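You operate a simulated robot arm through the tools that you are given. There is no shell and no other tool. Be economical: measure what you need, move in short steps, check, and stop when the job is done.

You are at the controls of a simulated two-armed robot. One attempt, no reset.

Task
Crank the dot side of the silver mandrel up and wax it.
Fine: purple pad, blue tin; pad back where it stood, lid pressed on.

The check looks at the end state, three seconds after you hand in, the way a careful person would. Anything else that was tipped, shoved, dropped, spilled or broken makes it a failure. Lids that push on must go on centred and level and be pressed home; caps that screw on are set level and turned clockwise until they are tight.

Robot
Two 6-joint arms with two-finger parallel grippers on one trunk, on a base that drives. Base frame: it is fixed to the floor where the robot stands at the start and does not move with it; the origin is under the middle of the robot, x ahead of it, y to its left, z up. Lengths are in m, angles in rad, forces in N, time in s.
The left shoulder is at the start at [0.06, 0.187, 1.197], the right one opposite. With the tool pointing down near the work surface each hand reaches from about 0.18 to 0.62 m from the robot's upright axis, wherever it stands, measured 20 degrees to its own side. Payload 1.57 kg a hand.
Tool frame (each hand has its own): the origin (TCP) lies between the finger pads and is the grasp point; the fingertips stand 0.03 m ahead of it; z points along the fingers, y is the line along which they close. Largest opening 0.11 m; finger width 0.024, thickness 0.012; the body of the gripper, 0.048 by 0.112 m, starts 0.078 m behind the TCP.
Orientation is that of the tool frame in the base frame, as a unit quaternion [x, y, z, w]. With the fingers straight down and closing along the base's y, the tool's x points along the base's -x, its y along +y and its z along -z.

Tools
- The arms move only by the tool servo_tool. It takes "left_increments", "right_increments" or both (then of equal length, played together; a hand with none holds still); each is a list that holds one entry, the list of rows, each a list of 7 numbers: the shift along the tool's x, y, z in m, then the turn, a rotation vector about the tool's x, y, z in rad, then the gripper command, from -1 (shut) to 1 (fully open), values between in proportion. In form: [[[x, y, z, rx, ry, rz, gripper], ...]]. A call has 1 to 20 rows; each row shifts and turns the commanded pose from where the row before left it, along the tool's axes as they then stand. A row lasts 0.2 s, in which the tool goes at most 0.05 m and 0.15 rad; a call with a longer step from one row to the next is refused whole, and so is a gripper value outside its range. Where a pose cannot be reached the arm comes as near as it can. A force on the tool above 40 N (or 10 N above the force at the start of the call, whichever is more), or a blocked arm, ends the call early, and 0.2 s more pass. Each finger travels about 0.153 m/s and halts on what it meets, pressing with about 31 N; the grip force reading is that of the motor and also rises with nothing between the fingers. The clock runs only during rows and for 0.2 s after the last one: add rows that do not move to give the fingers time. It gives the time, the measured TCP pose, the force on the tool (base axes), the opening and the grip force at its end, in the units of the frame above (readings bear some noise).
- Cameras (640 x 400 px; columns grow to the right, rows downward): "scene" is now at [0.0105, -0.0086, 1.7377]; the picture's right is [-0.29, -0.96, 0.00], its down [-0.79, 0.24, -0.56] and it looks along [0.53, -0.16, -0.83] (base axes); focal length 275 px, centre (320, 200). "left" rides on the left gripper at [0.07, -0.016, -0.141] in its tool frame; the picture's right is [0.23, 0.97, 0.00], its down [-0.86, 0.20, -0.48] and it looks along [-0.47, 0.11, 0.88] (tool axes); focal length 222 px, centre (320, 200). "right" rides on the right gripper at [0.07, 0.016, -0.141] in its tool frame; the picture's right is [-0.23, 0.97, 0.00], its down [-0.86, -0.20, -0.48] and it looks along [-0.47, -0.11, 0.88] (tool axes); focal length 222 px, centre (320, 200).
- camera(camera): a new picture of that camera. No time passes.
- lift_body(by): slides the trunk up (or, below 0, down) by that many m; the arms and the scene camera ride with it, the base frame stays. It gives what a move gives, with no picture.
- base_move(legs): drives the robot by 1 to 6 legs, each [ahead, left, turn to the left] in m, m and rad, along the robot's own axes; the way and the turn of a leg run together, so that a leg with both is an arc; at most 1.5 m and 3.142 rad a leg. The arms and the cameras ride along, it lands a little off, and it stops where it bumps. It gives what a move gives.
- head_to(pan, tilt): turns the head with the scene camera to pan (to the left, within 1.501 rad either way) and tilt (down, from -0.506 to 1.204), counted from straight ahead of the robot. It gives what a move gives.
- pixel_to_xyz(camera, pixels): for up to 12 pixels [column, row] of the newest picture of that camera ("zoom" is the newest enlarged one), the place [x, y, z] in the base frame of the surface seen there, good to about 0.002 m, but the place of the scene camera against the robot may be out by one fixed shift of up to 0.018 m in any direction. No time passes.
- close_up(camera, box): a new picture of the part [left, top, right, bottom] of that camera's present view, enlarged. No time passes.
- sign_off(): hands the job in; it is judged then, once.

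Keep the steps short. Do not move on a guess: measure, check each grasp and each placing, and mend mistakes. In all there are 80 turns and 78 pictures (those below and enlarged ones count). Leave the grippers open and the arms clear of the work at the hand-in unless told otherwise, and finish with a single line.

The tools are called after "Emit:" as name(argument=value, ...) on one line, values as JSON. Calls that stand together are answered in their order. servo_tool: Moves the arms, as the interface text tells. Its arguments: {"type":"object","properties":{"left_increments":{"type":"array"},"right_increments":{"type":"array"}},"required":[]} The other tools are called the same way: lift_body (by) slides the trunk up or down; base_move (legs) drives the base; head_to (pan, tilt) turns the head that bears the scene camera; camera (camera) takes a picture; pixel_to_xyz (camera, pixels) gives the place of the surface under pixels of a picture; close_up (camera, box) takes an enlarged picture of a part of a camera's view; sign_off () hands the job in.

At the start:

```text
time: 0.0
left_eef_pos: [0.4024, -0.0431, 1.1989]
left_tcp_rot: [0.001, 1.0, 0.0, 0.0]
left_wrist_force: [-0.1, -0.1, 0.1]
left_grip_width: 0.1099
left_grip_force: 0.0
right_eef_pos: [0.3061, -0.3976, 1.1705]
right_tcp_rot: [0.0, 1.0, 0.0, 0.0]
right_wrist_force: [-0.1, 0.6, 1.3]
right_grip_width: 0.1101
right_grip_force: 0.1
trunk travel left (down, up): [-0.825, 0.165]
robot x, y, heading: [0.0024, 0.0002, -0.003]
head pan, tilt: [-0.291, 0.977]
```

scene: 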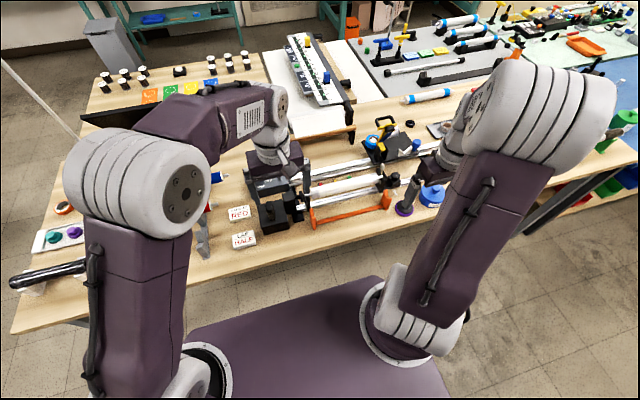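
right: 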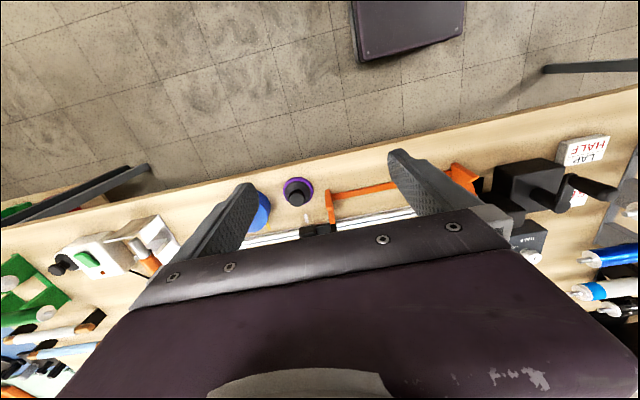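
left: 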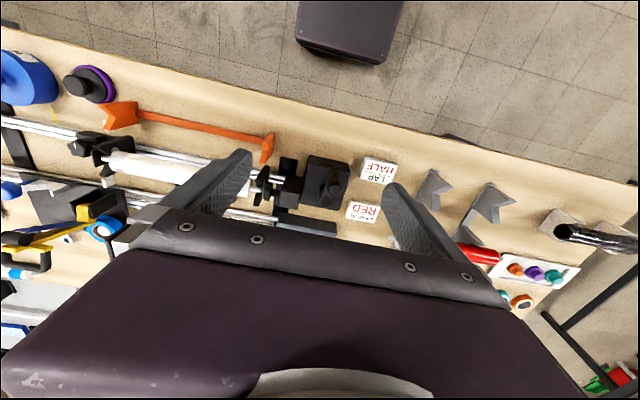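

I see a lathe-like bench with rails, a pale mandrel, a purple pad and a blue tin near the right end. I'll take enlarged views of each camera first.

Emit:
close_up(camera="scene", box=[220, 100, 480, 260])

Emit:
close_up(camera="left", box=[0, 30, 400, 280])

Emit:
close_up(camera="right", box=[220, 120, 640, 300])

```text
2.46 times, centred on (350, 180) of scene
```

zoom: 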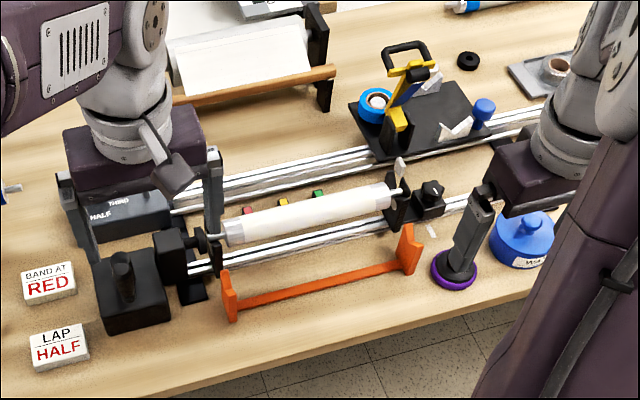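

```text
1.60 times, centred on (200, 155) of left
```

zoom: 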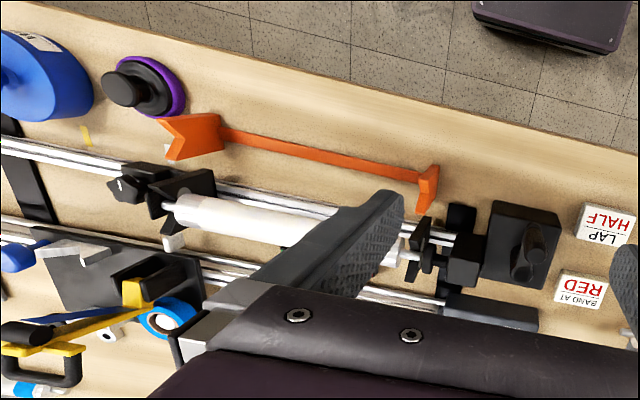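

```text
1.52 times, centred on (430, 210) of right
```

zoom: 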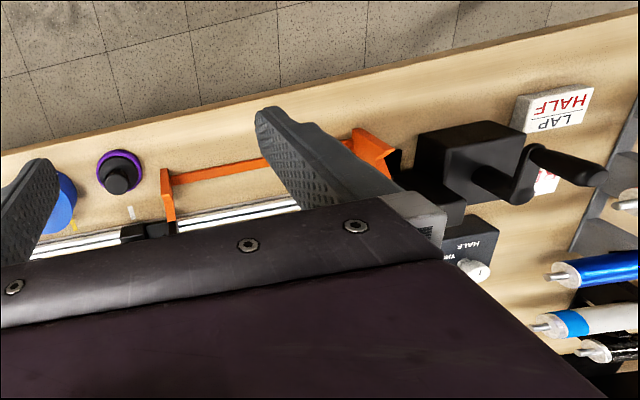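

The mandrel in the lathe looks white, and there are other rods to the sides. I'll pan the head to survey the whole bench before moving.

Emit:
head_to(pan=0.5, tilt=0.75)

Emit:
camera(camera="scene")

Emit:
head_to(pan=-0.7, tilt=0.6)

Emit:
camera(camera="scene")

```text
time: 1.1
left_eef_pos: [0.4039, -0.0422, 1.1987]
left_tcp_rot: [0.0, 1.0, 0.0, -0.001]
left_wrist_force: [-0.1, -0.5, 0.6]
left_grip_width: 0.1101
left_grip_force: 0.1
right_eef_pos: [0.3063, -0.3983, 1.1696]
right_tcp_rot: [0.0, 1.0, 0.001, 0.0]
right_wrist_force: [0.4, -0.2, 0.1]
right_grip_width: 0.11
right_grip_force: 0.1
trunk travel left (down, up): [-0.825, 0.165]
robot x, y, heading: [0.0004, -0.0001, -0.002]
head pan, tilt: [0.499, 0.75]
```

```text
71 pictures are left
```

scene: 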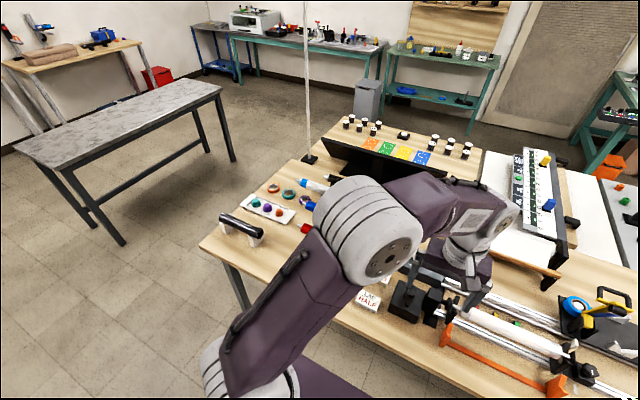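

```text
time: 2.5
left_eef_pos: [0.404, -0.0441, 1.1993]
left_tcp_rot: [0.0, 1.0, 0.0, 0.001]
left_wrist_force: [0.3, 1.0, 0.1]
left_grip_width: 0.1101
left_grip_force: 0.2
right_eef_pos: [0.307, -0.3982, 1.1696]
right_tcp_rot: [0.0, 1.0, 0.0, 0.0]
right_wrist_force: [0.5, 0.6, 0.2]
right_grip_width: 0.1098
right_grip_force: 0.0
trunk travel left (down, up): [-0.825, 0.165]
robot x, y, heading: [-0.0, 0.0023, -0.0]
head pan, tilt: [-0.7, 0.6]
```

```text
70 pictures are left
```

scene: 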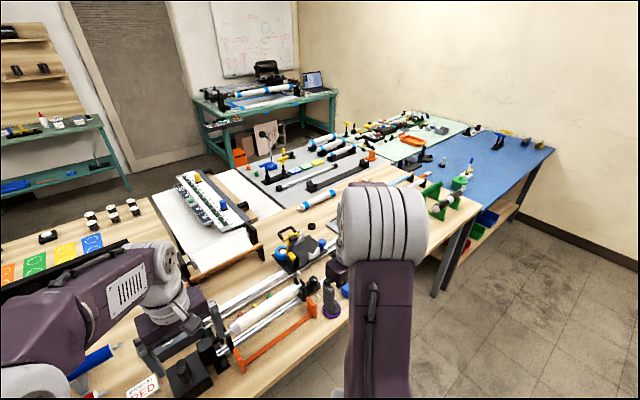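

Several candidates for the "silver mandrel" appear. I'll point the head left again and enlarge the left side and lathe.

Emit:
close_up(camera="scene", box=[180, 220, 360, 360])

Emit:
close_up(camera="scene", box=[240, 110, 500, 230])

Emit:
head_to(pan=0.3, tilt=1.0)

Emit:
camera(camera="scene")

Emit:
close_up(camera="left", box=[380, 150, 640, 350])

```text
2.86 times, centred on (270, 290) of scene
```

zoom: 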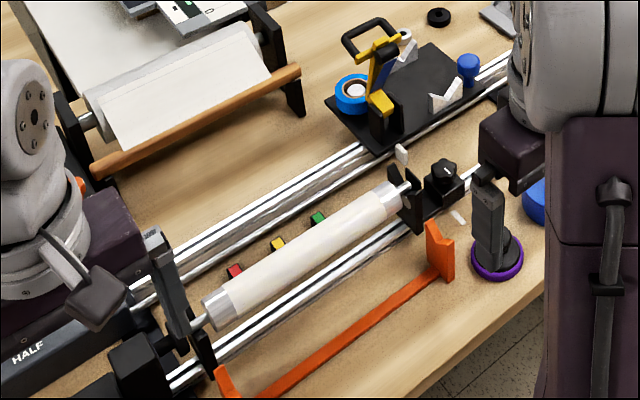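

```text
2.46 times, centred on (370, 170) of scene
```

zoom: 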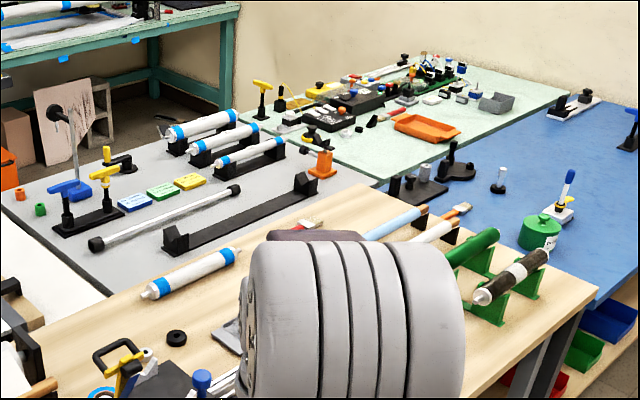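

```text
time: 3.8
left_eef_pos: [0.4036, -0.0427, 1.1988]
left_tcp_rot: [0.0, 1.0, 0.0, 0.0]
left_wrist_force: [0.3, -0.1, -0.1]
left_grip_width: 0.1099
left_grip_force: 0.1
right_eef_pos: [0.3053, -0.3981, 1.1688]
right_tcp_rot: [0.001, 1.0, 0.0, 0.0]
right_wrist_force: [0.3, 0.4, 0.4]
right_grip_width: 0.1102
right_grip_force: 0.0
trunk travel left (down, up): [-0.825, 0.165]
robot x, y, heading: [0.0001, 0.0005, 0.0]
head pan, tilt: [0.3, 1.0]
```

```text
67 pictures are left
```

scene: 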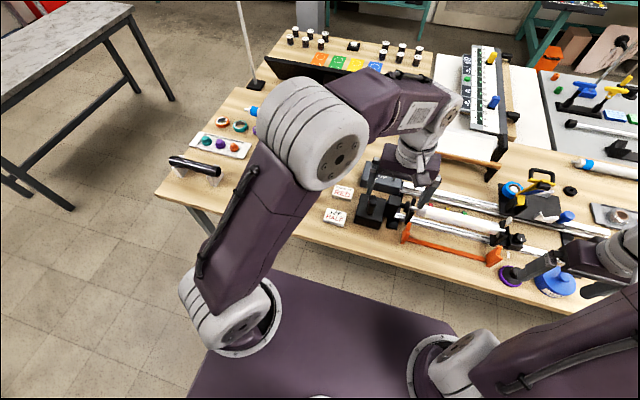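

```text
2.00 times, centred on (510, 250) of left
```

zoom: 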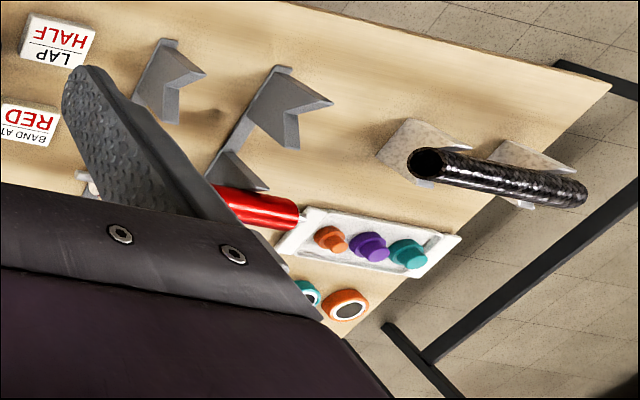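

The lathe's mandrel has silver ends and a white middle, so that is the silver one. Both hands block the view; next I'll move left hand 0.25 m to the left and the right hand back 0.1 and right 0.1, at their present height.

Emit:
servo_tool(left_increments=[[[0, 0.05, 0, 0, 0, 0, 1], [0, 0.05, 0, 0, 0, 0, 1], [0, 0.05, 0, 0, 0, 0, 1], [0, 0.05, 0, 0, 0, 0, 1], [0, 0.05, 0, 0, 0, 0, 1]]], right_increments=[[[0.02, -0.04, 0, 0, 0, 0, 1], [0.02, -0.04, 0, 0, 0, 0, 1], [0.02, -0.04, 0, 0, 0, 0, 1], [0.02, 0, 0, 0, 0, 0, 1], [0.02, 0, 0, 0, 0, 0, 1]]])

Emit:
head_to(pan=-0.25, tilt=1.0)

Emit:
camera(camera="scene")

Emit:
close_up(camera="scene", box=[220, 80, 480, 240])

```text
time: 5.0
left_eef_pos: [0.4017, 0.2099, 1.2001]
left_tcp_rot: [0.0, 1.0, -0.001, 0.0]
left_wrist_force: [0.4, 0.7, 0.5]
left_grip_width: 0.1099
left_grip_force: 0.1
right_eef_pos: [0.2032, -0.5165, 1.1708]
right_tcp_rot: [0.0, 1.0, -0.001, 0.0]
right_wrist_force: [-0.5, -0.2, 0.8]
right_grip_width: 0.11
right_grip_force: 0.1
trunk travel left (down, up): [-0.825, 0.165]
robot x, y, heading: [0.0004, -0.0005, 0.008]
head pan, tilt: [0.3, 1.0]
```

```text
time: 6.0
left_eef_pos: [0.402, 0.2053, 1.2001]
left_tcp_rot: [0.0, 1.0, 0.0, 0.0]
left_wrist_force: [0.6, -0.7, 0.4]
left_grip_width: 0.1102
left_grip_force: 0.1
right_eef_pos: [0.2044, -0.517, 1.1691]
right_tcp_rot: [-0.001, 1.0, -0.001, 0.0]
right_wrist_force: [0.7, 0.4, -0.4]
right_grip_width: 0.1102
right_grip_force: 0.0
trunk travel left (down, up): [-0.825, 0.165]
robot x, y, heading: [0.001, -0.0048, 0.002]
head pan, tilt: [-0.25, 1.0]
```

```text
65 pictures are left
```

scene: 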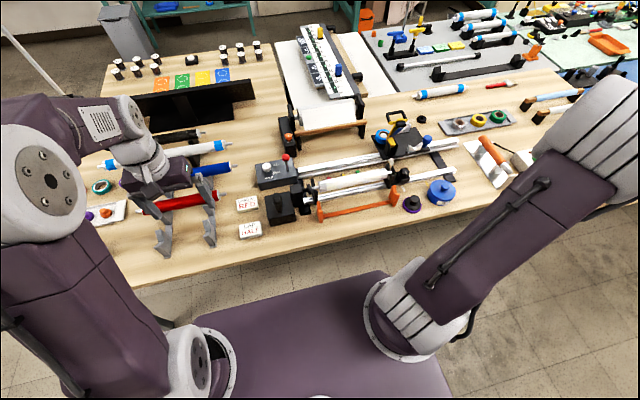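

```text
2.46 times, centred on (350, 160) of scene
```

zoom: 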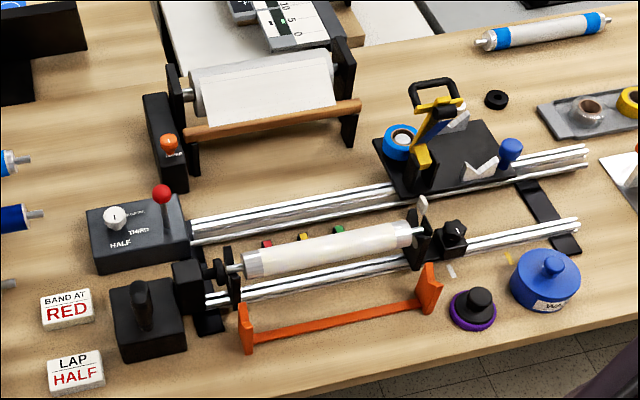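

Clear view now. I'll measure key points in this zoom: crank box, handle top, mandrel ends, pad, tin, lid knob, pointer, rails.

Emit:
pixel_to_xyz(camera="zoom", pixels=[[139, 285], [150, 318], [245, 265], [330, 240], [408, 233], [478, 297], [473, 318], [552, 262], [545, 280], [455, 230], [422, 205], [330, 318]])

Emit:
close_up(camera="scene", box=[255, 155, 345, 235])

Emit:
close_up(camera="scene", box=[300, 145, 470, 235])

```text
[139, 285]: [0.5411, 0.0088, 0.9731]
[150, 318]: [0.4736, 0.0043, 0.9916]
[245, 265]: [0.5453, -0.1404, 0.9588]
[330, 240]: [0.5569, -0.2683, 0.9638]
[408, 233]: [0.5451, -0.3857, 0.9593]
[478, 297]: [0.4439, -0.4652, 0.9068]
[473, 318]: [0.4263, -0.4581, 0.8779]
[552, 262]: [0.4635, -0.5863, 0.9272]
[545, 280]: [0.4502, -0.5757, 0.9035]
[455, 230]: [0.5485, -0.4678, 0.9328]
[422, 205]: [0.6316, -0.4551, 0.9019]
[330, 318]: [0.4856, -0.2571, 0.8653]
```

```text
5.00 times, centred on (300, 195) of scene
```

zoom: 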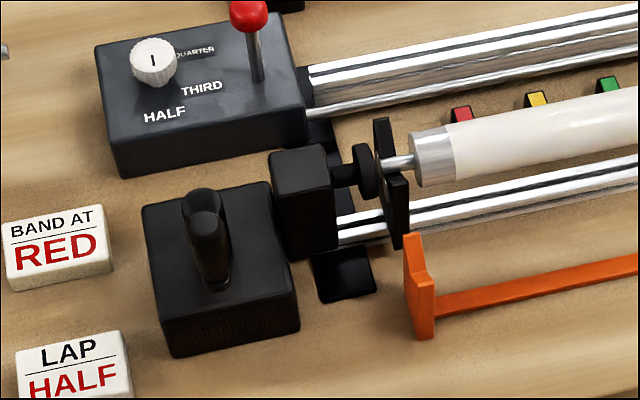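

```text
3.76 times, centred on (385, 190) of scene
```

zoom: 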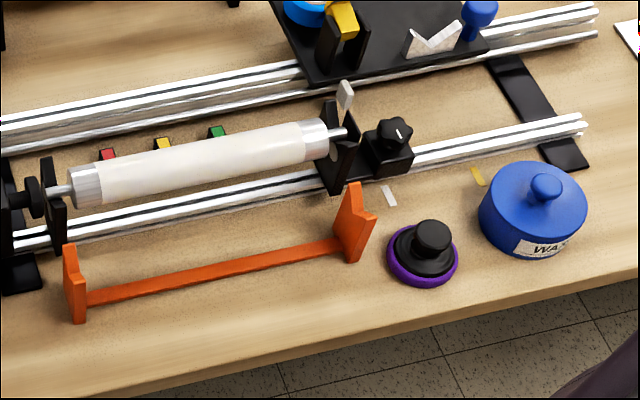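

The crank seems to be on top of the black box. I'll look at it with the left hand's camera from its present place.

Emit:
camera(camera="left")

Emit:
close_up(camera="left", box=[20, 80, 240, 220])

```text
61 pictures are left
```

left: 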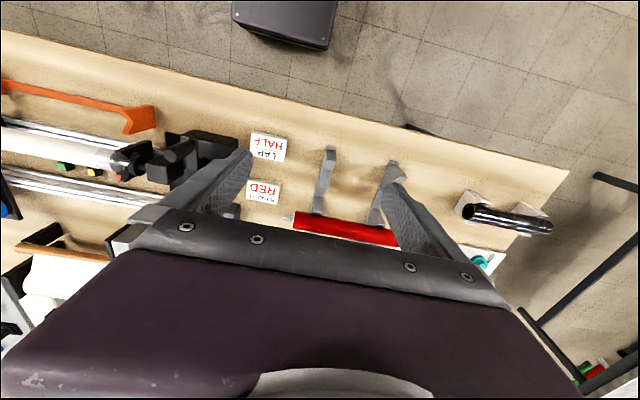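

```text
2.86 times, centred on (130, 150) of left
```

zoom: 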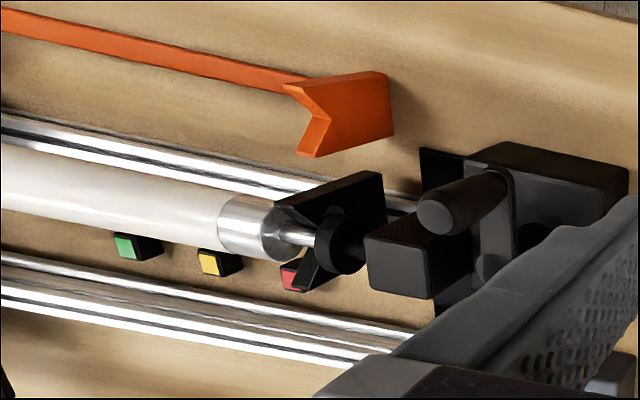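

The crank shows a hub, an arm and an upright-looking handle. I'll measure points on it in this zoom (handle tip 435,215; arm top 492,180; arm bottom 492,265; box top corners; chuck box).

Emit:
pixel_to_xyz(camera="zoom", pixels=[[432, 218], [460, 200], [490, 185], [508, 190], [495, 225], [490, 265], [545, 160], [610, 180], [545, 220], [395, 245], [245, 225], [100, 180]])

```text
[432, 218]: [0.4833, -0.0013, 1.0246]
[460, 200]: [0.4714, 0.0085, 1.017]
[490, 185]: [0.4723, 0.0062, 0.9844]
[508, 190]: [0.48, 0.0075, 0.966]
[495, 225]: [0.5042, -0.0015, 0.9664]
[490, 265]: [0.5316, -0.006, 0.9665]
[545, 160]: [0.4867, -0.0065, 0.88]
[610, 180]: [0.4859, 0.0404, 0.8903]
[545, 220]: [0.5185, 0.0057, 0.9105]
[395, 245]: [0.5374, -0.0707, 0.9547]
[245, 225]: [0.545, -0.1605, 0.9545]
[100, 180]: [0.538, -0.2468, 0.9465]
```

The crank turns in a level plane: hub near (0.535, 0.00), arm at z 0.966 toward the robot, handle upright at about (0.480, 0.005), top about 1.025. I'll bring the open left hand over it at z 1.12 and look.

Emit:
servo_tool(left_increments=[[[-0.016, -0.041, 0.016, 0, 0, 0, 1], [-0.016, -0.041, 0.016, 0, 0, 0, 1], [-0.016, -0.041, 0.016, 0, 0, 0, 1], [-0.016, -0.041, 0.016, 0, 0, 0, 1], [-0.014, -0.04, 0.016, 0, 0, 0, 1], [0, 0, 0, 0, 0, 0, 1]]])

Emit:
camera(camera="left")

Emit:
close_up(camera="scene", box=[230, 110, 430, 235])

```text
time: 7.4
left_eef_pos: [0.481, 0.0023, 1.119]
left_tcp_rot: [0.0, 1.0, 0.001, 0.0]
left_wrist_force: [0.0, 0.9, -0.3]
left_grip_width: 0.11
left_grip_force: 0.0
right_eef_pos: [0.2046, -0.518, 1.1694]
right_tcp_rot: [0.001, 1.0, 0.0, 0.0]
right_wrist_force: [-0.2, -0.2, 1.1]
right_grip_width: 0.1101
right_grip_force: 0.0
trunk travel left (down, up): [-0.825, 0.165]
robot x, y, heading: [-0.0004, 0.0002, 0.005]
head pan, tilt: [-0.25, 1.0]
```

```text
59 pictures are left
```

left: 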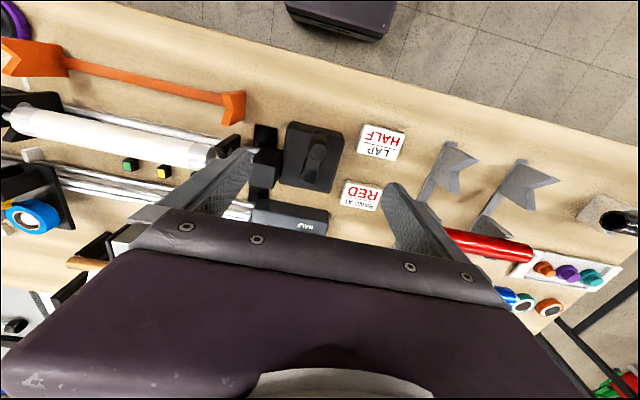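

```text
3.20 times, centred on (330, 172) of scene
```

zoom: 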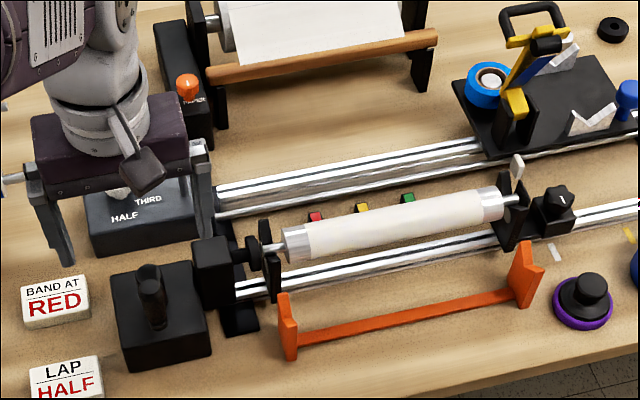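

The handle sits between the finger tips in the left picture at about (318,150). I'll enlarge and measure it.

Emit:
close_up(camera="left", box=[250, 110, 370, 200])

Emit:
pixel_to_xyz(camera="left", pixels=[[319, 150], [316, 155], [314, 168], [308, 178], [318, 140], [322, 155], [311, 150], [325, 145]])

```text
4.44 times, centred on (310, 155) of left
```

zoom: 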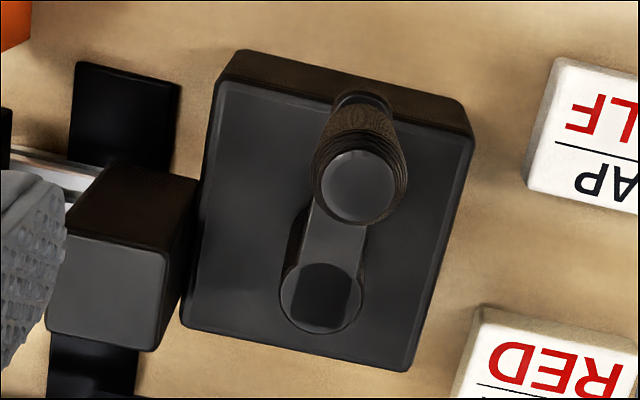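

```text
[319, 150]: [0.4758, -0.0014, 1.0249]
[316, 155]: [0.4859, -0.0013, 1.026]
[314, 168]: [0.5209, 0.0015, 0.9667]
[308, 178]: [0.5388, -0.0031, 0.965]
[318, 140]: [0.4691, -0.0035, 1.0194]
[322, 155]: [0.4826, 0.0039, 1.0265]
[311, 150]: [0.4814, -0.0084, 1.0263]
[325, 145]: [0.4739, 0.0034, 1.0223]
```

Handle centre (0.479, 0.000), hub (0.537, 0.000), radius about 0.058. I'll descend to z 1.005 and close on the handle.

Emit:
servo_tool(left_increments=[[[0.001, -0.001, 0.04, 0, 0, 0, 1], [0.001, -0.001, 0.04, 0, 0, 0, 1], [0, 0, 0.034, 0, 0, 0, 1], [0, 0, 0, 0, 0, 0, 1], [0, 0, 0, 0, 0, 0, 0], [0, 0, 0, 0, 0, 0, -1], [0, 0, 0, 0, 0, 0, -1], [0, 0, 0, 0, 0, 0, -1]]])

Emit:
close_up(camera="left", box=[0, 60, 400, 260])

```text
time: 9.2
left_eef_pos: [0.4807, -0.0007, 1.0054]
left_tcp_rot: [0.0, 1.0, 0.0, -0.001]
left_wrist_force: [-1.6, -0.6, -2.7]
left_grip_width: 0.0219
left_grip_force: 34.8
right_eef_pos: [0.2044, -0.5184, 1.1689]
right_tcp_rot: [-0.001, 1.0, 0.0, -0.001]
right_wrist_force: [-0.1, -0.2, 0.1]
right_grip_width: 0.1102
right_grip_force: 0.0
trunk travel left (down, up): [-0.825, 0.165]
robot x, y, heading: [-0.0016, 0.0014, 0.003]
head pan, tilt: [-0.25, 1.0]
```

```text
1.60 times, centred on (200, 160) of left
```

zoom: 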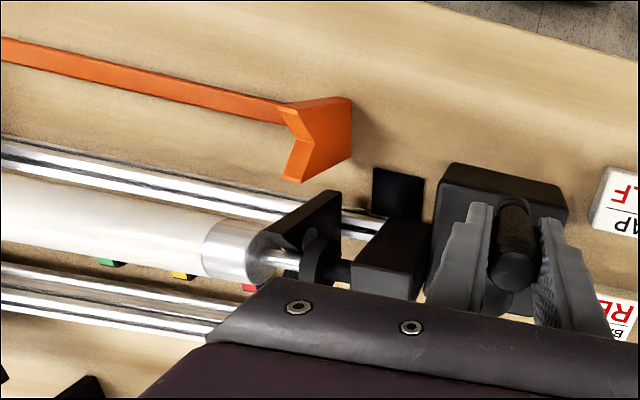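

Grip is firm (0.022 m). I'll turn the crank by 0.75 rad anticlockwise (seen from above), the hand turning with it, and watch forces.

Emit:
servo_tool(left_increments=[[[-0.00065, -0.00867, 0, 0, 0, -0.15, -1], [-0.00065, -0.00867, 0, 0, 0, -0.15, -1], [-0.00065, -0.00867, 0, 0, 0, -0.15, -1], [-0.00065, -0.00867, 0, 0, 0, -0.15, -1], [-0.00065, -0.00867, 0, 0, 0, -0.15, -1]]])

Emit:
close_up(camera="scene", box=[250, 130, 410, 230])

```text
time: 10.4
left_eef_pos: [0.4971, -0.0406, 1.0047]
left_tcp_rot: [-0.367, 0.93, 0.0, 0.0]
left_wrist_force: [2.7, 2.5, -4.9]
left_grip_width: 0.0218
left_grip_force: 34.6
right_eef_pos: [0.206, -0.5183, 1.1692]
right_tcp_rot: [-0.001, 1.0, 0.0, -0.001]
right_wrist_force: [0.2, 1.4, 0.4]
right_grip_width: 0.1104
right_grip_force: 0.0
trunk travel left (down, up): [-0.825, 0.165]
robot x, y, heading: [0.0002, -0.0031, 0.001]
head pan, tilt: [-0.25, 1.0]
```

```text
4.00 times, centred on (330, 180) of scene
```

zoom: 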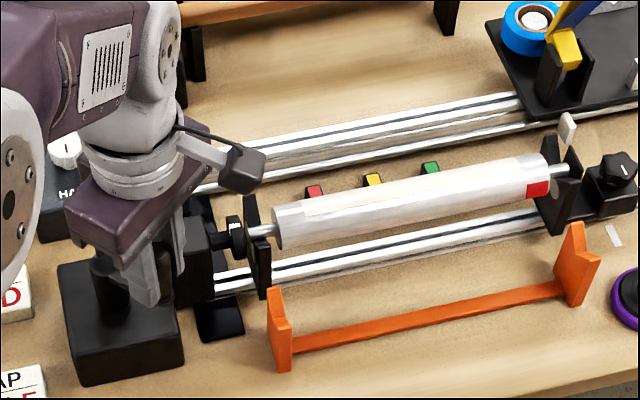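

It turns freely, and the mandrel rotates: white patch moves up and back, a red mark appears at the right end. I'll enlarge it.

Emit:
close_up(camera="scene", box=[310, 155, 410, 205])

```text
6.40 times, centred on (360, 180) of scene
```

zoom: 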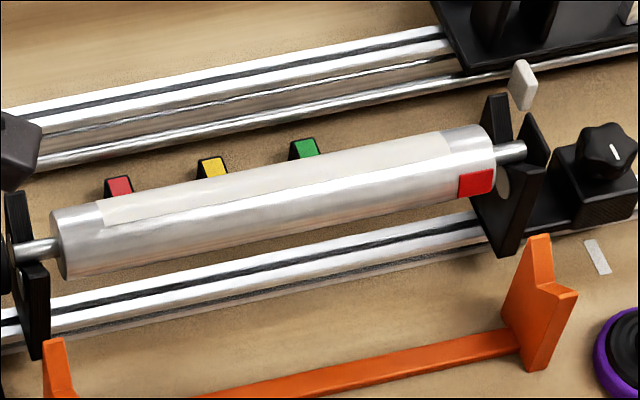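

That red mark is a square, maybe a decoy to the dot. I'll turn another 0.75 rad the same way.

Emit:
servo_tool(left_increments=[[[-0.00065, -0.00867, 0, 0, 0, -0.15, -1], [-0.00065, -0.00867, 0, 0, 0, -0.15, -1], [-0.00065, -0.00867, 0, 0, 0, -0.15, -1], [-0.00065, -0.00867, 0, 0, 0, -0.15, -1], [-0.00065, -0.00867, 0, 0, 0, -0.15, -1]]])

Emit:
close_up(camera="scene", box=[310, 155, 410, 205])

```text
time: 11.6
left_eef_pos: [0.5344, -0.0555, 1.0041]
left_tcp_rot: [-0.682, 0.731, -0.001, 0.0]
left_wrist_force: [0.7, 7.4, 6.1]
left_grip_width: 0.0218
left_grip_force: 34.7
right_eef_pos: [0.2033, -0.5158, 1.1704]
right_tcp_rot: [0.001, 1.0, -0.001, 0.001]
right_wrist_force: [0.6, 0.8, -0.1]
right_grip_width: 0.1099
right_grip_force: 0.1
trunk travel left (down, up): [-0.825, 0.165]
robot x, y, heading: [0.0013, 0.0002, -0.002]
head pan, tilt: [-0.25, 1.0]
```

```text
6.40 times, centred on (360, 180) of scene
```

zoom: 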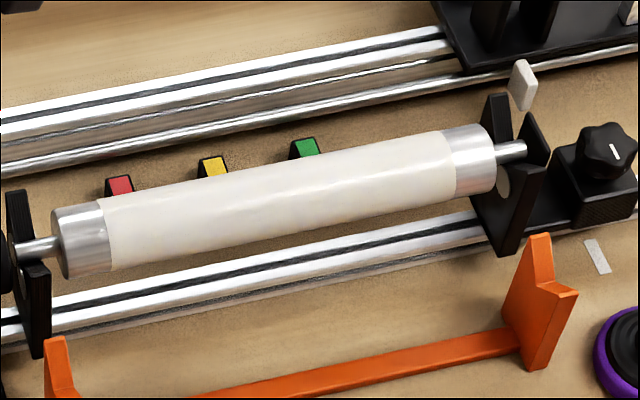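

The square went over the top to the back, and a white panel faces us. I'll keep turning.

Emit:
servo_tool(left_increments=[[[-0.00065, -0.00867, 0, 0, 0, -0.15, -1], [-0.00065, -0.00867, 0, 0, 0, -0.15, -1], [-0.00065, -0.00867, 0, 0, 0, -0.15, -1]]])

Emit:
close_up(camera="scene", box=[310, 155, 410, 205])

```text
time: 12.4
left_eef_pos: [0.5471, -0.0539, 1.0049]
left_tcp_rot: [0.828, -0.561, 0.001, 0.001]
left_wrist_force: [4.4, -24.2, -1.4]
left_grip_width: 0.022
left_grip_force: 35.0
left hand out of reach, approached as far as the arm can: row 2, 3
right_eef_pos: [0.2058, -0.5238, 1.1657]
right_tcp_rot: [0.001, 1.0, 0.001, -0.002]
right_wrist_force: [-0.6, 0.4, -0.4]
right_grip_width: 0.1098
right_grip_force: 0.1
trunk travel left (down, up): [-0.825, 0.165]
robot x, y, heading: [0.0021, -0.0016, -0.002]
head pan, tilt: [-0.25, 1.0]
```

```text
6.40 times, centred on (360, 180) of scene
```

zoom: 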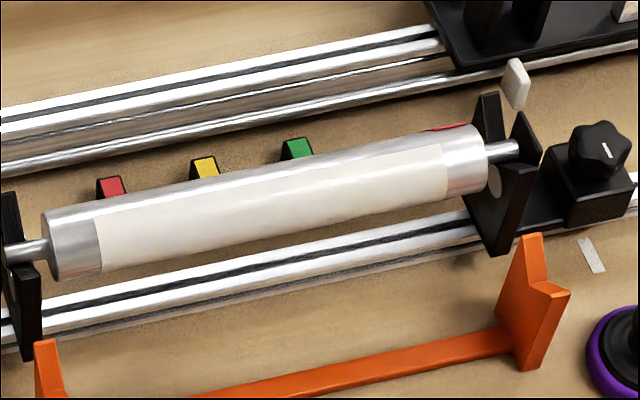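

The left wrist reached its limit. A red mark peeks over the top at the back (445,128 of this zoom). I'll enlarge it, then turn back the other way.

Emit:
servo_tool(left_increments=[[[-0.00065, 0.00867, 0, 0, 0, 0.15, -1], [-0.00065, 0.00867, 0, 0, 0, 0.15, -1], [-0.00065, 0.00867, 0, 0, 0, 0.15, -1], [-0.00065, 0.00867, 0, 0, 0, 0.15, -1], [-0.00065, 0.00867, 0, 0, 0, 0.15, -1]]])

Emit:
close_up(camera="scene", box=[310, 155, 410, 205])

```text
time: 13.6
left_eef_pos: [0.5036, -0.0442, 1.0048]
left_tcp_rot: [-0.564, 0.826, 0.002, -0.001]
left_wrist_force: [-1.3, 1.1, -14.1]
left_grip_width: 0.0216
left_grip_force: 35.1
right_eef_pos: [0.2073, -0.518, 1.1691]
right_tcp_rot: [-0.001, 1.0, 0.0, -0.001]
right_wrist_force: [-0.4, -0.5, -0.6]
right_grip_width: 0.1101
right_grip_force: 0.0
trunk travel left (down, up): [-0.825, 0.165]
robot x, y, heading: [-0.0021, -0.0026, 0.0]
head pan, tilt: [-0.25, 1.0]
```

```text
6.40 times, centred on (360, 180) of scene
```

zoom: 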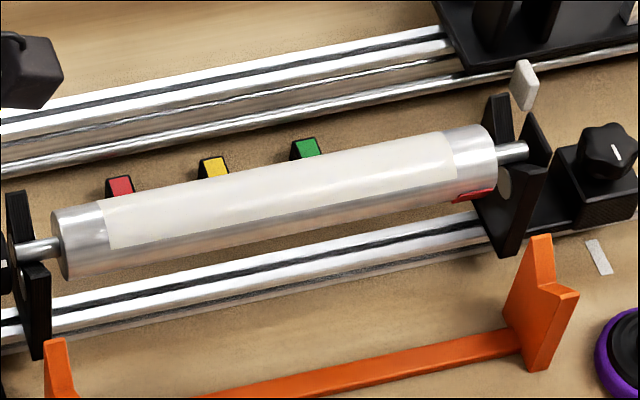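

The red mark went downward as the crank went anticlockwise, so the mandrel turns several times faster than the crank. I'll step back clockwise in small steps and look each time.

Emit:
servo_tool(left_increments=[[[-0.00065, 0.00867, 0, 0, 0, 0.15, -1], [-0.00065, 0.00867, 0, 0, 0, 0.15, -1], [0, 0, 0, 0, 0, 0, -1]]])

Emit:
close_up(camera="scene", box=[310, 155, 410, 205])

Emit:
servo_tool(left_increments=[[[-0.00065, 0.00867, 0, 0, 0, 0.15, -1], [-0.00065, 0.00867, 0, 0, 0, 0.15, -1], [0, 0, 0, 0, 0, 0, -1]]])

Emit:
close_up(camera="scene", box=[310, 155, 410, 205])

```text
time: 14.4
left_eef_pos: [0.4942, -0.0365, 1.0047]
left_tcp_rot: [-0.434, 0.901, 0.0, -0.001]
left_wrist_force: [16.1, 13.9, -7.6]
left_grip_width: 0.0218
left_grip_force: 34.7
right_eef_pos: [0.2084, -0.5141, 1.169]
right_tcp_rot: [0.0, 1.0, -0.001, -0.002]
right_wrist_force: [0.3, -0.3, -0.2]
right_grip_width: 0.1098
right_grip_force: 0.0
trunk travel left (down, up): [-0.825, 0.165]
robot x, y, heading: [0.0004, -0.0017, 0.003]
head pan, tilt: [-0.25, 1.0]
```

```text
6.40 times, centred on (360, 180) of scene
```

zoom: 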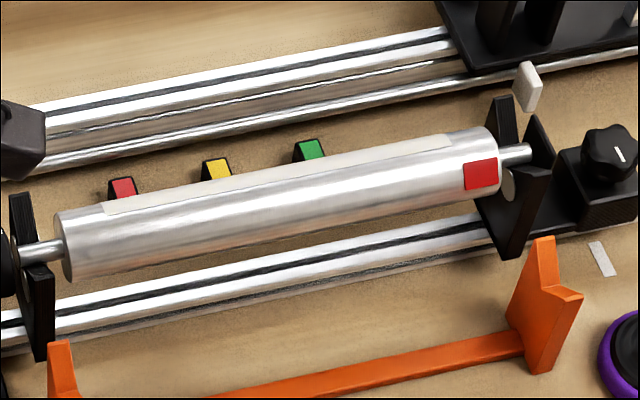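

```text
time: 15.2
left_eef_pos: [0.482, -0.0241, 1.0044]
left_tcp_rot: [-0.295, 0.956, -0.001, -0.001]
left_wrist_force: [24.4, 9.6, 2.4]
left_grip_width: 0.0217
left_grip_force: 34.0
right_eef_pos: [0.2095, -0.5168, 1.1696]
right_tcp_rot: [0.0, 1.0, -0.001, -0.002]
right_wrist_force: [0.4, 0.1, 0.4]
right_grip_width: 0.11
right_grip_force: 0.0
trunk travel left (down, up): [-0.825, 0.165]
robot x, y, heading: [-0.0035, 0.0021, 0.003]
head pan, tilt: [-0.25, 1.0]
```

```text
6.40 times, centred on (360, 180) of scene
```

zoom: 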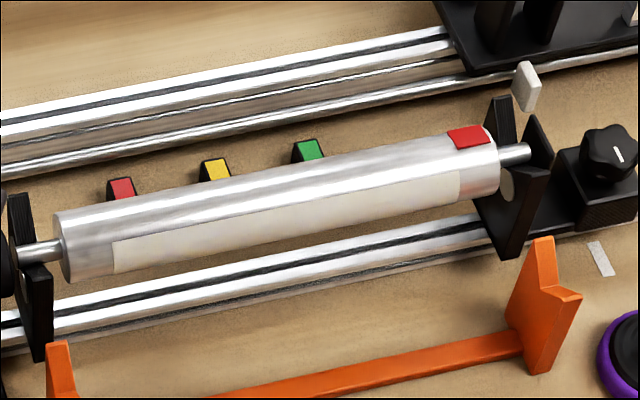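

The square side is nearly up now at crank angle 23.6°; ratio is about 4:1. White panels lie either side, so the dot should be opposite, around crank 68°. I'll relieve the radial force and turn anticlockwise 0.75 rad.

Emit:
servo_tool(left_increments=[[[-0.004, 0, 0, 0, 0, 0, -1], [-0.00065, -0.00867, 0, 0, 0, -0.15, -1], [-0.00065, -0.00867, 0, 0, 0, -0.15, -1], [-0.00065, -0.00867, 0, 0, 0, -0.15, -1], [-0.00065, -0.00867, 0, 0, 0, -0.15, -1], [-0.00065, -0.00867, 0, 0, 0, -0.15, -1], [0, 0, 0, 0, 0, 0, -1]]])

Emit:
close_up(camera="scene", box=[310, 155, 410, 205])

```text
time: 16.8
left_eef_pos: [0.516, -0.0531, 1.0069]
left_tcp_rot: [-0.625, 0.78, 0.002, 0.001]
left_wrist_force: [-7.3, -23.3, -15.1]
left_grip_width: 0.0219
left_grip_force: 34.5
right_eef_pos: [0.2037, -0.5225, 1.1678]
right_tcp_rot: [0.0, 1.0, 0.002, -0.001]
right_wrist_force: [0.2, -0.5, -0.2]
right_grip_width: 0.1098
right_grip_force: 0.0
trunk travel left (down, up): [-0.825, 0.165]
robot x, y, heading: [0.0027, -0.0036, -0.001]
head pan, tilt: [-0.25, 1.0]
```

```text
6.40 times, centred on (360, 180) of scene
```

zoom: 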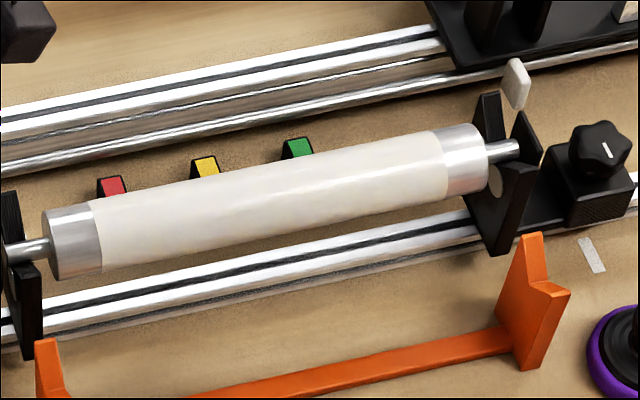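

The side opposite is all white with no obvious mark. I'll zoom harder here to check there is no faint dot on the white panel or the ends.

Emit:
close_up(camera="scene", box=[312, 168, 362, 200])

Emit:
close_up(camera="scene", box=[350, 165, 400, 197])

```text
12.50 times, centred on (337, 184) of scene
```

zoom: 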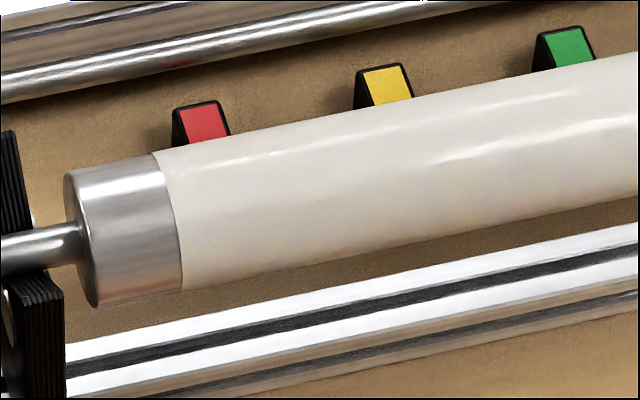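

```text
12.50 times, centred on (375, 181) of scene
```

zoom: 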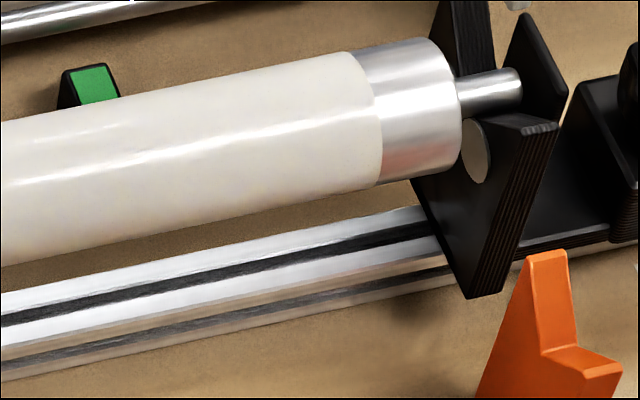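

The white is an old wax coat, missing only in the strip with the red mark – so the red mark is the dot and the bare strip is to be waxed. I'll turn back 0.75 rad to bring it up.

Emit:
servo_tool(left_increments=[[[0.002, 0, 0, 0, 0, 0, -1], [-0.00065, 0.00867, 0, 0, 0, 0.15, -1], [-0.00065, 0.00867, 0, 0, 0, 0.15, -1], [-0.00065, 0.00867, 0, 0, 0, 0.15, -1], [-0.00065, 0.00867, 0, 0, 0, 0.15, -1], [-0.00065, 0.00867, 0, 0, 0, 0.15, -1], [0, 0, 0, 0, 0, 0, -1]]])

Emit:
close_up(camera="scene", box=[350, 160, 400, 192])

```text
time: 18.4
left_eef_pos: [0.4843, -0.0223, 1.0063]
left_tcp_rot: [-0.295, 0.955, -0.001, 0.001]
left_wrist_force: [17.3, 7.8, 5.7]
left_grip_width: 0.0218
left_grip_force: 34.9
right_eef_pos: [0.2081, -0.517, 1.1699]
right_tcp_rot: [0.0, 1.0, -0.001, -0.002]
right_wrist_force: [0.1, -0.6, -0.6]
right_grip_width: 0.1099
right_grip_force: 0.1
trunk travel left (down, up): [-0.825, 0.165]
robot x, y, heading: [-0.0013, -0.0051, 0.004]
head pan, tilt: [-0.25, 1.0]
```

```text
12.50 times, centred on (375, 176) of scene
```

zoom: 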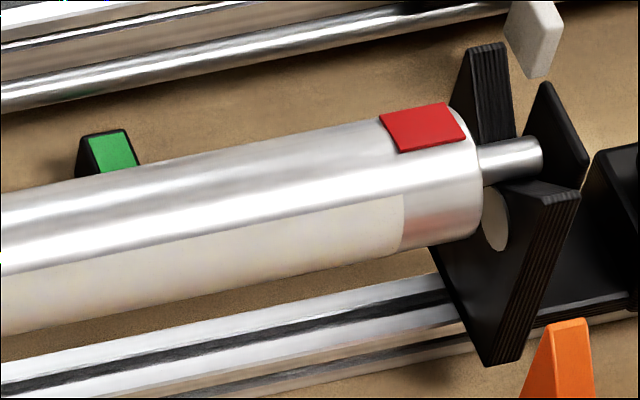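

The red mark is near the top. I'll measure its corners and the shaft to judge how upright it is.

Emit:
pixel_to_xyz(camera="zoom", pixels=[[384, 116], [443, 106], [402, 149], [460, 136], [423, 127], [512, 140], [512, 155], [512, 170], [350, 210], [250, 170], [250, 240], [100, 265]])

```text
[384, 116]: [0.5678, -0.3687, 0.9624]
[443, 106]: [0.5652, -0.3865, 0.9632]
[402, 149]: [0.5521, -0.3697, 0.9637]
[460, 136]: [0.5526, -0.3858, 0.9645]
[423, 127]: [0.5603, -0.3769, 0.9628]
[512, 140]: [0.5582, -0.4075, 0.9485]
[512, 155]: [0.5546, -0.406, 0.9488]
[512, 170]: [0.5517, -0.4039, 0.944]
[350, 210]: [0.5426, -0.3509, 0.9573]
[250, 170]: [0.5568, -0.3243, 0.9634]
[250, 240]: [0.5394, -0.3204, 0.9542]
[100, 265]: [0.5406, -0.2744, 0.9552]
```

The mark's centre is within about 3–5° of straight up and the residual force is only radial, so I'll release, rise, and move the left hand away to the left, un-turning the wrist.

Emit:
servo_tool(left_increments=[[[-0.0015, 0, 0, 0, 0, 0, -1], [0, 0, 0, 0, 0, 0, 0], [0, 0, 0, 0, 0, 0, 1], [0, 0, -0.04, 0, 0, 0, 1], [0, 0, -0.04, 0, 0, 0, 1], [0, 0, -0.04, 0, 0, 0.15, 1], [0, 0, -0.04, 0, 0, 0.15, 1], [0, 0, 0, 0, 0, 0.15, 1], [0, 0, 0, 0, 0, 0.15, 1], [0.015, 0.045, 0, 0, 0, 0, 1], [0.015, 0.045, 0, 0, 0, 0, 1], [0.015, 0.045, 0, 0, 0, 0, 1], [0.015, 0.045, 0, 0, 0, 0, 1], [0, 0.045, 0, 0, 0, 0, 1], [0, 0, 0, 0, 0, 0, 1]]])

Emit:
close_up(camera="scene", box=[310, 145, 430, 220])

Emit:
pixel_to_xyz(camera="zoom", pixels=[[20, 20]])

```text
time: 21.6
left_eef_pos: [0.4209, 0.201, 1.1671]
left_tcp_rot: [0.0, 1.0, 0.0, 0.0]
left_wrist_force: [-1.0, -0.1, -0.4]
left_grip_width: 0.1098
left_grip_force: 0.0
right_eef_pos: [0.2059, -0.5185, 1.1695]
right_tcp_rot: [0.0, 1.0, 0.0, 0.0]
right_wrist_force: [0.8, -0.3, 0.1]
right_grip_width: 0.1098
right_grip_force: 0.1
trunk travel left (down, up): [-0.825, 0.165]
robot x, y, heading: [0.0005, -0.0008, 0.005]
head pan, tilt: [-0.25, 1.0]
```

```text
5.33 times, centred on (370, 182) of scene
```

zoom: 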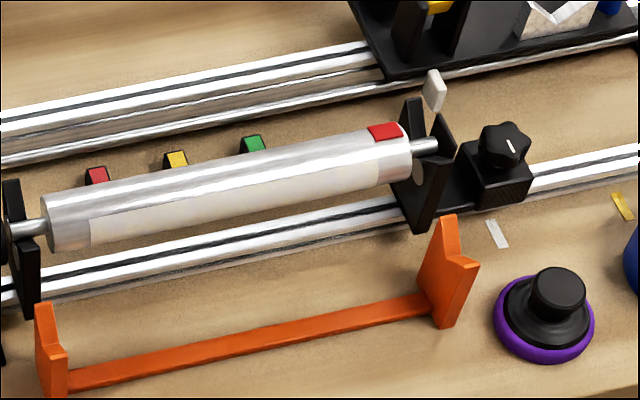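

```text
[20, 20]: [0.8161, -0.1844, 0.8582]
```

The mark stayed up. Next the tin and pad; the tin is far for the right hand, so I'll drive 0.14 m to the right (hands are high and clear), then look with both cameras.

Emit:
base_move(legs=[[0, -0.14, 0]])

Emit:
head_to(pan=-0.45, tilt=1.0)

Emit:
camera(camera="scene")

Emit:
camera(camera="right")

```text
time: 22.9
left_eef_pos: [0.4218, 0.0623, 1.1659]
left_tcp_rot: [0.0, 1.0, -0.001, 0.0]
left_wrist_force: [0.2, 0.2, 0.4]
left_grip_width: 0.11
left_grip_force: 0.0
right_eef_pos: [0.2037, -0.6575, 1.1693]
right_tcp_rot: [-0.001, 1.0, -0.001, 0.0]
right_wrist_force: [-0.1, 0.8, -0.1]
right_grip_width: 0.1101
right_grip_force: 0.1
trunk travel left (down, up): [-0.825, 0.165]
robot x, y, heading: [0.0021, -0.1405, -0.003]
head pan, tilt: [-0.25, 1.0]
```

```text
time: 23.6
left_eef_pos: [0.4215, 0.0602, 1.1653]
left_tcp_rot: [0.0, 1.0, 0.0, 0.0]
left_wrist_force: [0.1, 0.0, 0.0]
left_grip_width: 0.11
left_grip_force: 0.0
right_eef_pos: [0.2041, -0.6604, 1.1703]
right_tcp_rot: [0.0, 1.0, 0.0, 0.0]
right_wrist_force: [-0.4, -0.2, -0.5]
right_grip_width: 0.1101
right_grip_force: 0.0
trunk travel left (down, up): [-0.825, 0.165]
robot x, y, heading: [0.0027, -0.1441, -0.004]
head pan, tilt: [-0.45, 1.0]
```

```text
43 pictures are left
```

scene: 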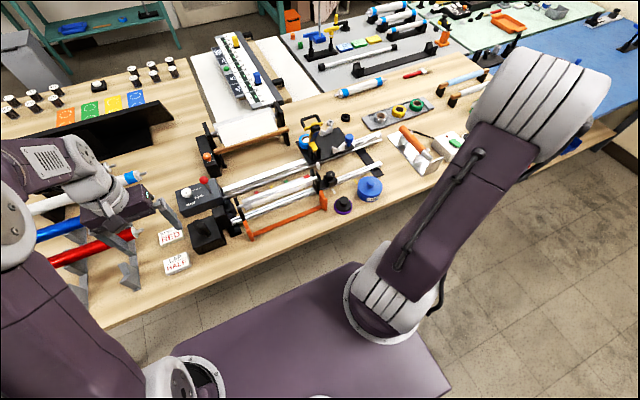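

```text
42 pictures are left
```

right: 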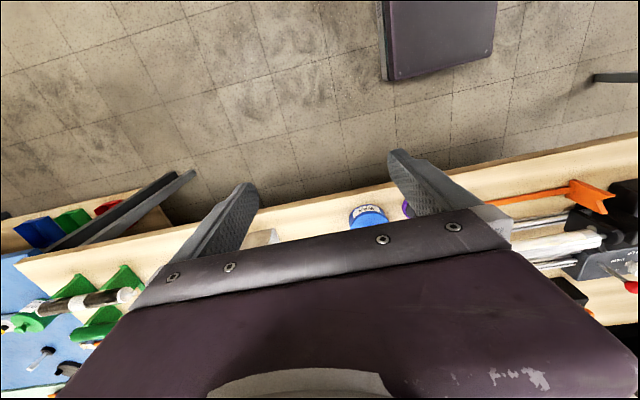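

I'll move the open right hand over the tin to about (0.46, -0.59, 1.14) and look down at it.

Emit:
servo_tool(right_increments=[[[-0.0427, 0.0117, 0.005, 0, 0, 0, 1], [-0.0427, 0.0117, 0.005, 0, 0, 0, 1], [-0.0427, 0.0117, 0.005, 0, 0, 0, 1], [-0.0427, 0.0117, 0.005, 0, 0, 0, 1], [-0.0427, 0.0117, 0.005, 0, 0, 0, 1], [-0.0427, 0.0117, 0.005, 0, 0, 0, 1], [0, 0, 0, 0, 0, 0, 1]]])

Emit:
camera(camera="right")

Emit:
close_up(camera="right", box=[260, 100, 440, 210])

```text
time: 25.2
left_eef_pos: [0.4215, 0.0595, 1.1655]
left_tcp_rot: [0.002, 1.0, 0.0, 0.0]
left_wrist_force: [-0.4, -0.3, 0.3]
left_grip_width: 0.1101
left_grip_force: 0.0
right_eef_pos: [0.4605, -0.5894, 1.141]
right_tcp_rot: [0.001, 1.0, 0.0, 0.0]
right_wrist_force: [-1.4, 0.4, -0.2]
right_grip_width: 0.1098
right_grip_force: 0.1
trunk travel left (down, up): [-0.825, 0.165]
robot x, y, heading: [0.0007, -0.1422, -0.001]
head pan, tilt: [-0.45, 1.0]
```

```text
41 pictures are left
```

right: 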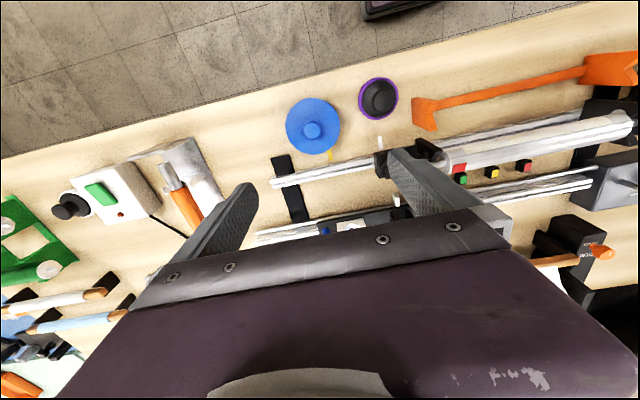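

```text
3.56 times, centred on (350, 155) of right
```

zoom: 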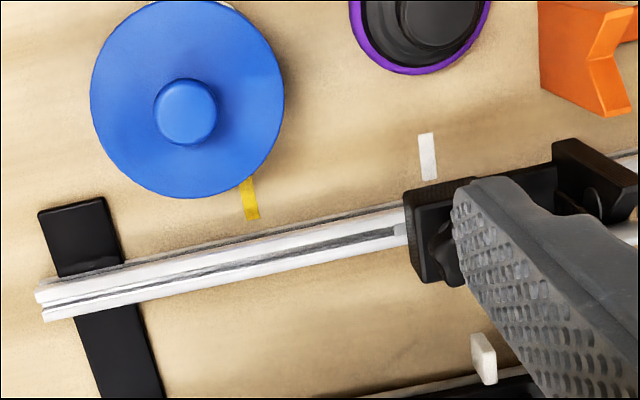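

Tin lid knob at (313,130), pad at (378,98). I'll measure their outlines with the right camera.

Emit:
pixel_to_xyz(camera="right", pixels=[[313, 130], [306, 130], [320, 130], [313, 124], [290, 126], [335, 124], [313, 103], [381, 97], [373, 99], [370, 90], [361, 100], [378, 117]])

Emit:
close_up(camera="scene", box=[310, 160, 410, 222])

```text
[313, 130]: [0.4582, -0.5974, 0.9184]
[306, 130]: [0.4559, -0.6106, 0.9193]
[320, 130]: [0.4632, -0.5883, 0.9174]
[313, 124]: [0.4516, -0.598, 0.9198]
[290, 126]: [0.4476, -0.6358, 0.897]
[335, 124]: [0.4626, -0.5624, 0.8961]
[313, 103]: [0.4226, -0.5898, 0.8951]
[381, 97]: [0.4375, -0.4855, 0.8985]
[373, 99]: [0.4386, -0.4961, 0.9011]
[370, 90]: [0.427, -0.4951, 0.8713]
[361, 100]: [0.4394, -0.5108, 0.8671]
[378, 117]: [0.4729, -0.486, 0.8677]
```

```text
6.40 times, centred on (360, 191) of scene
```

zoom: 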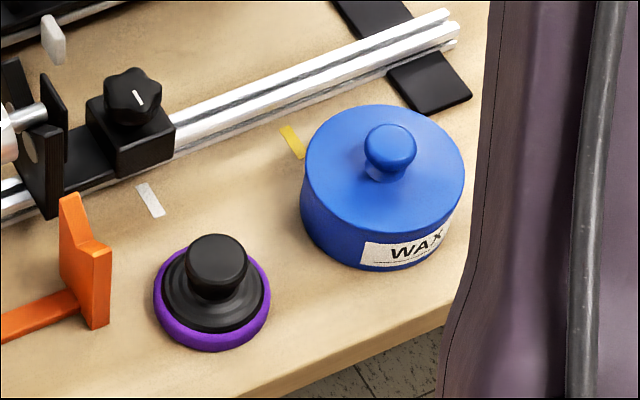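

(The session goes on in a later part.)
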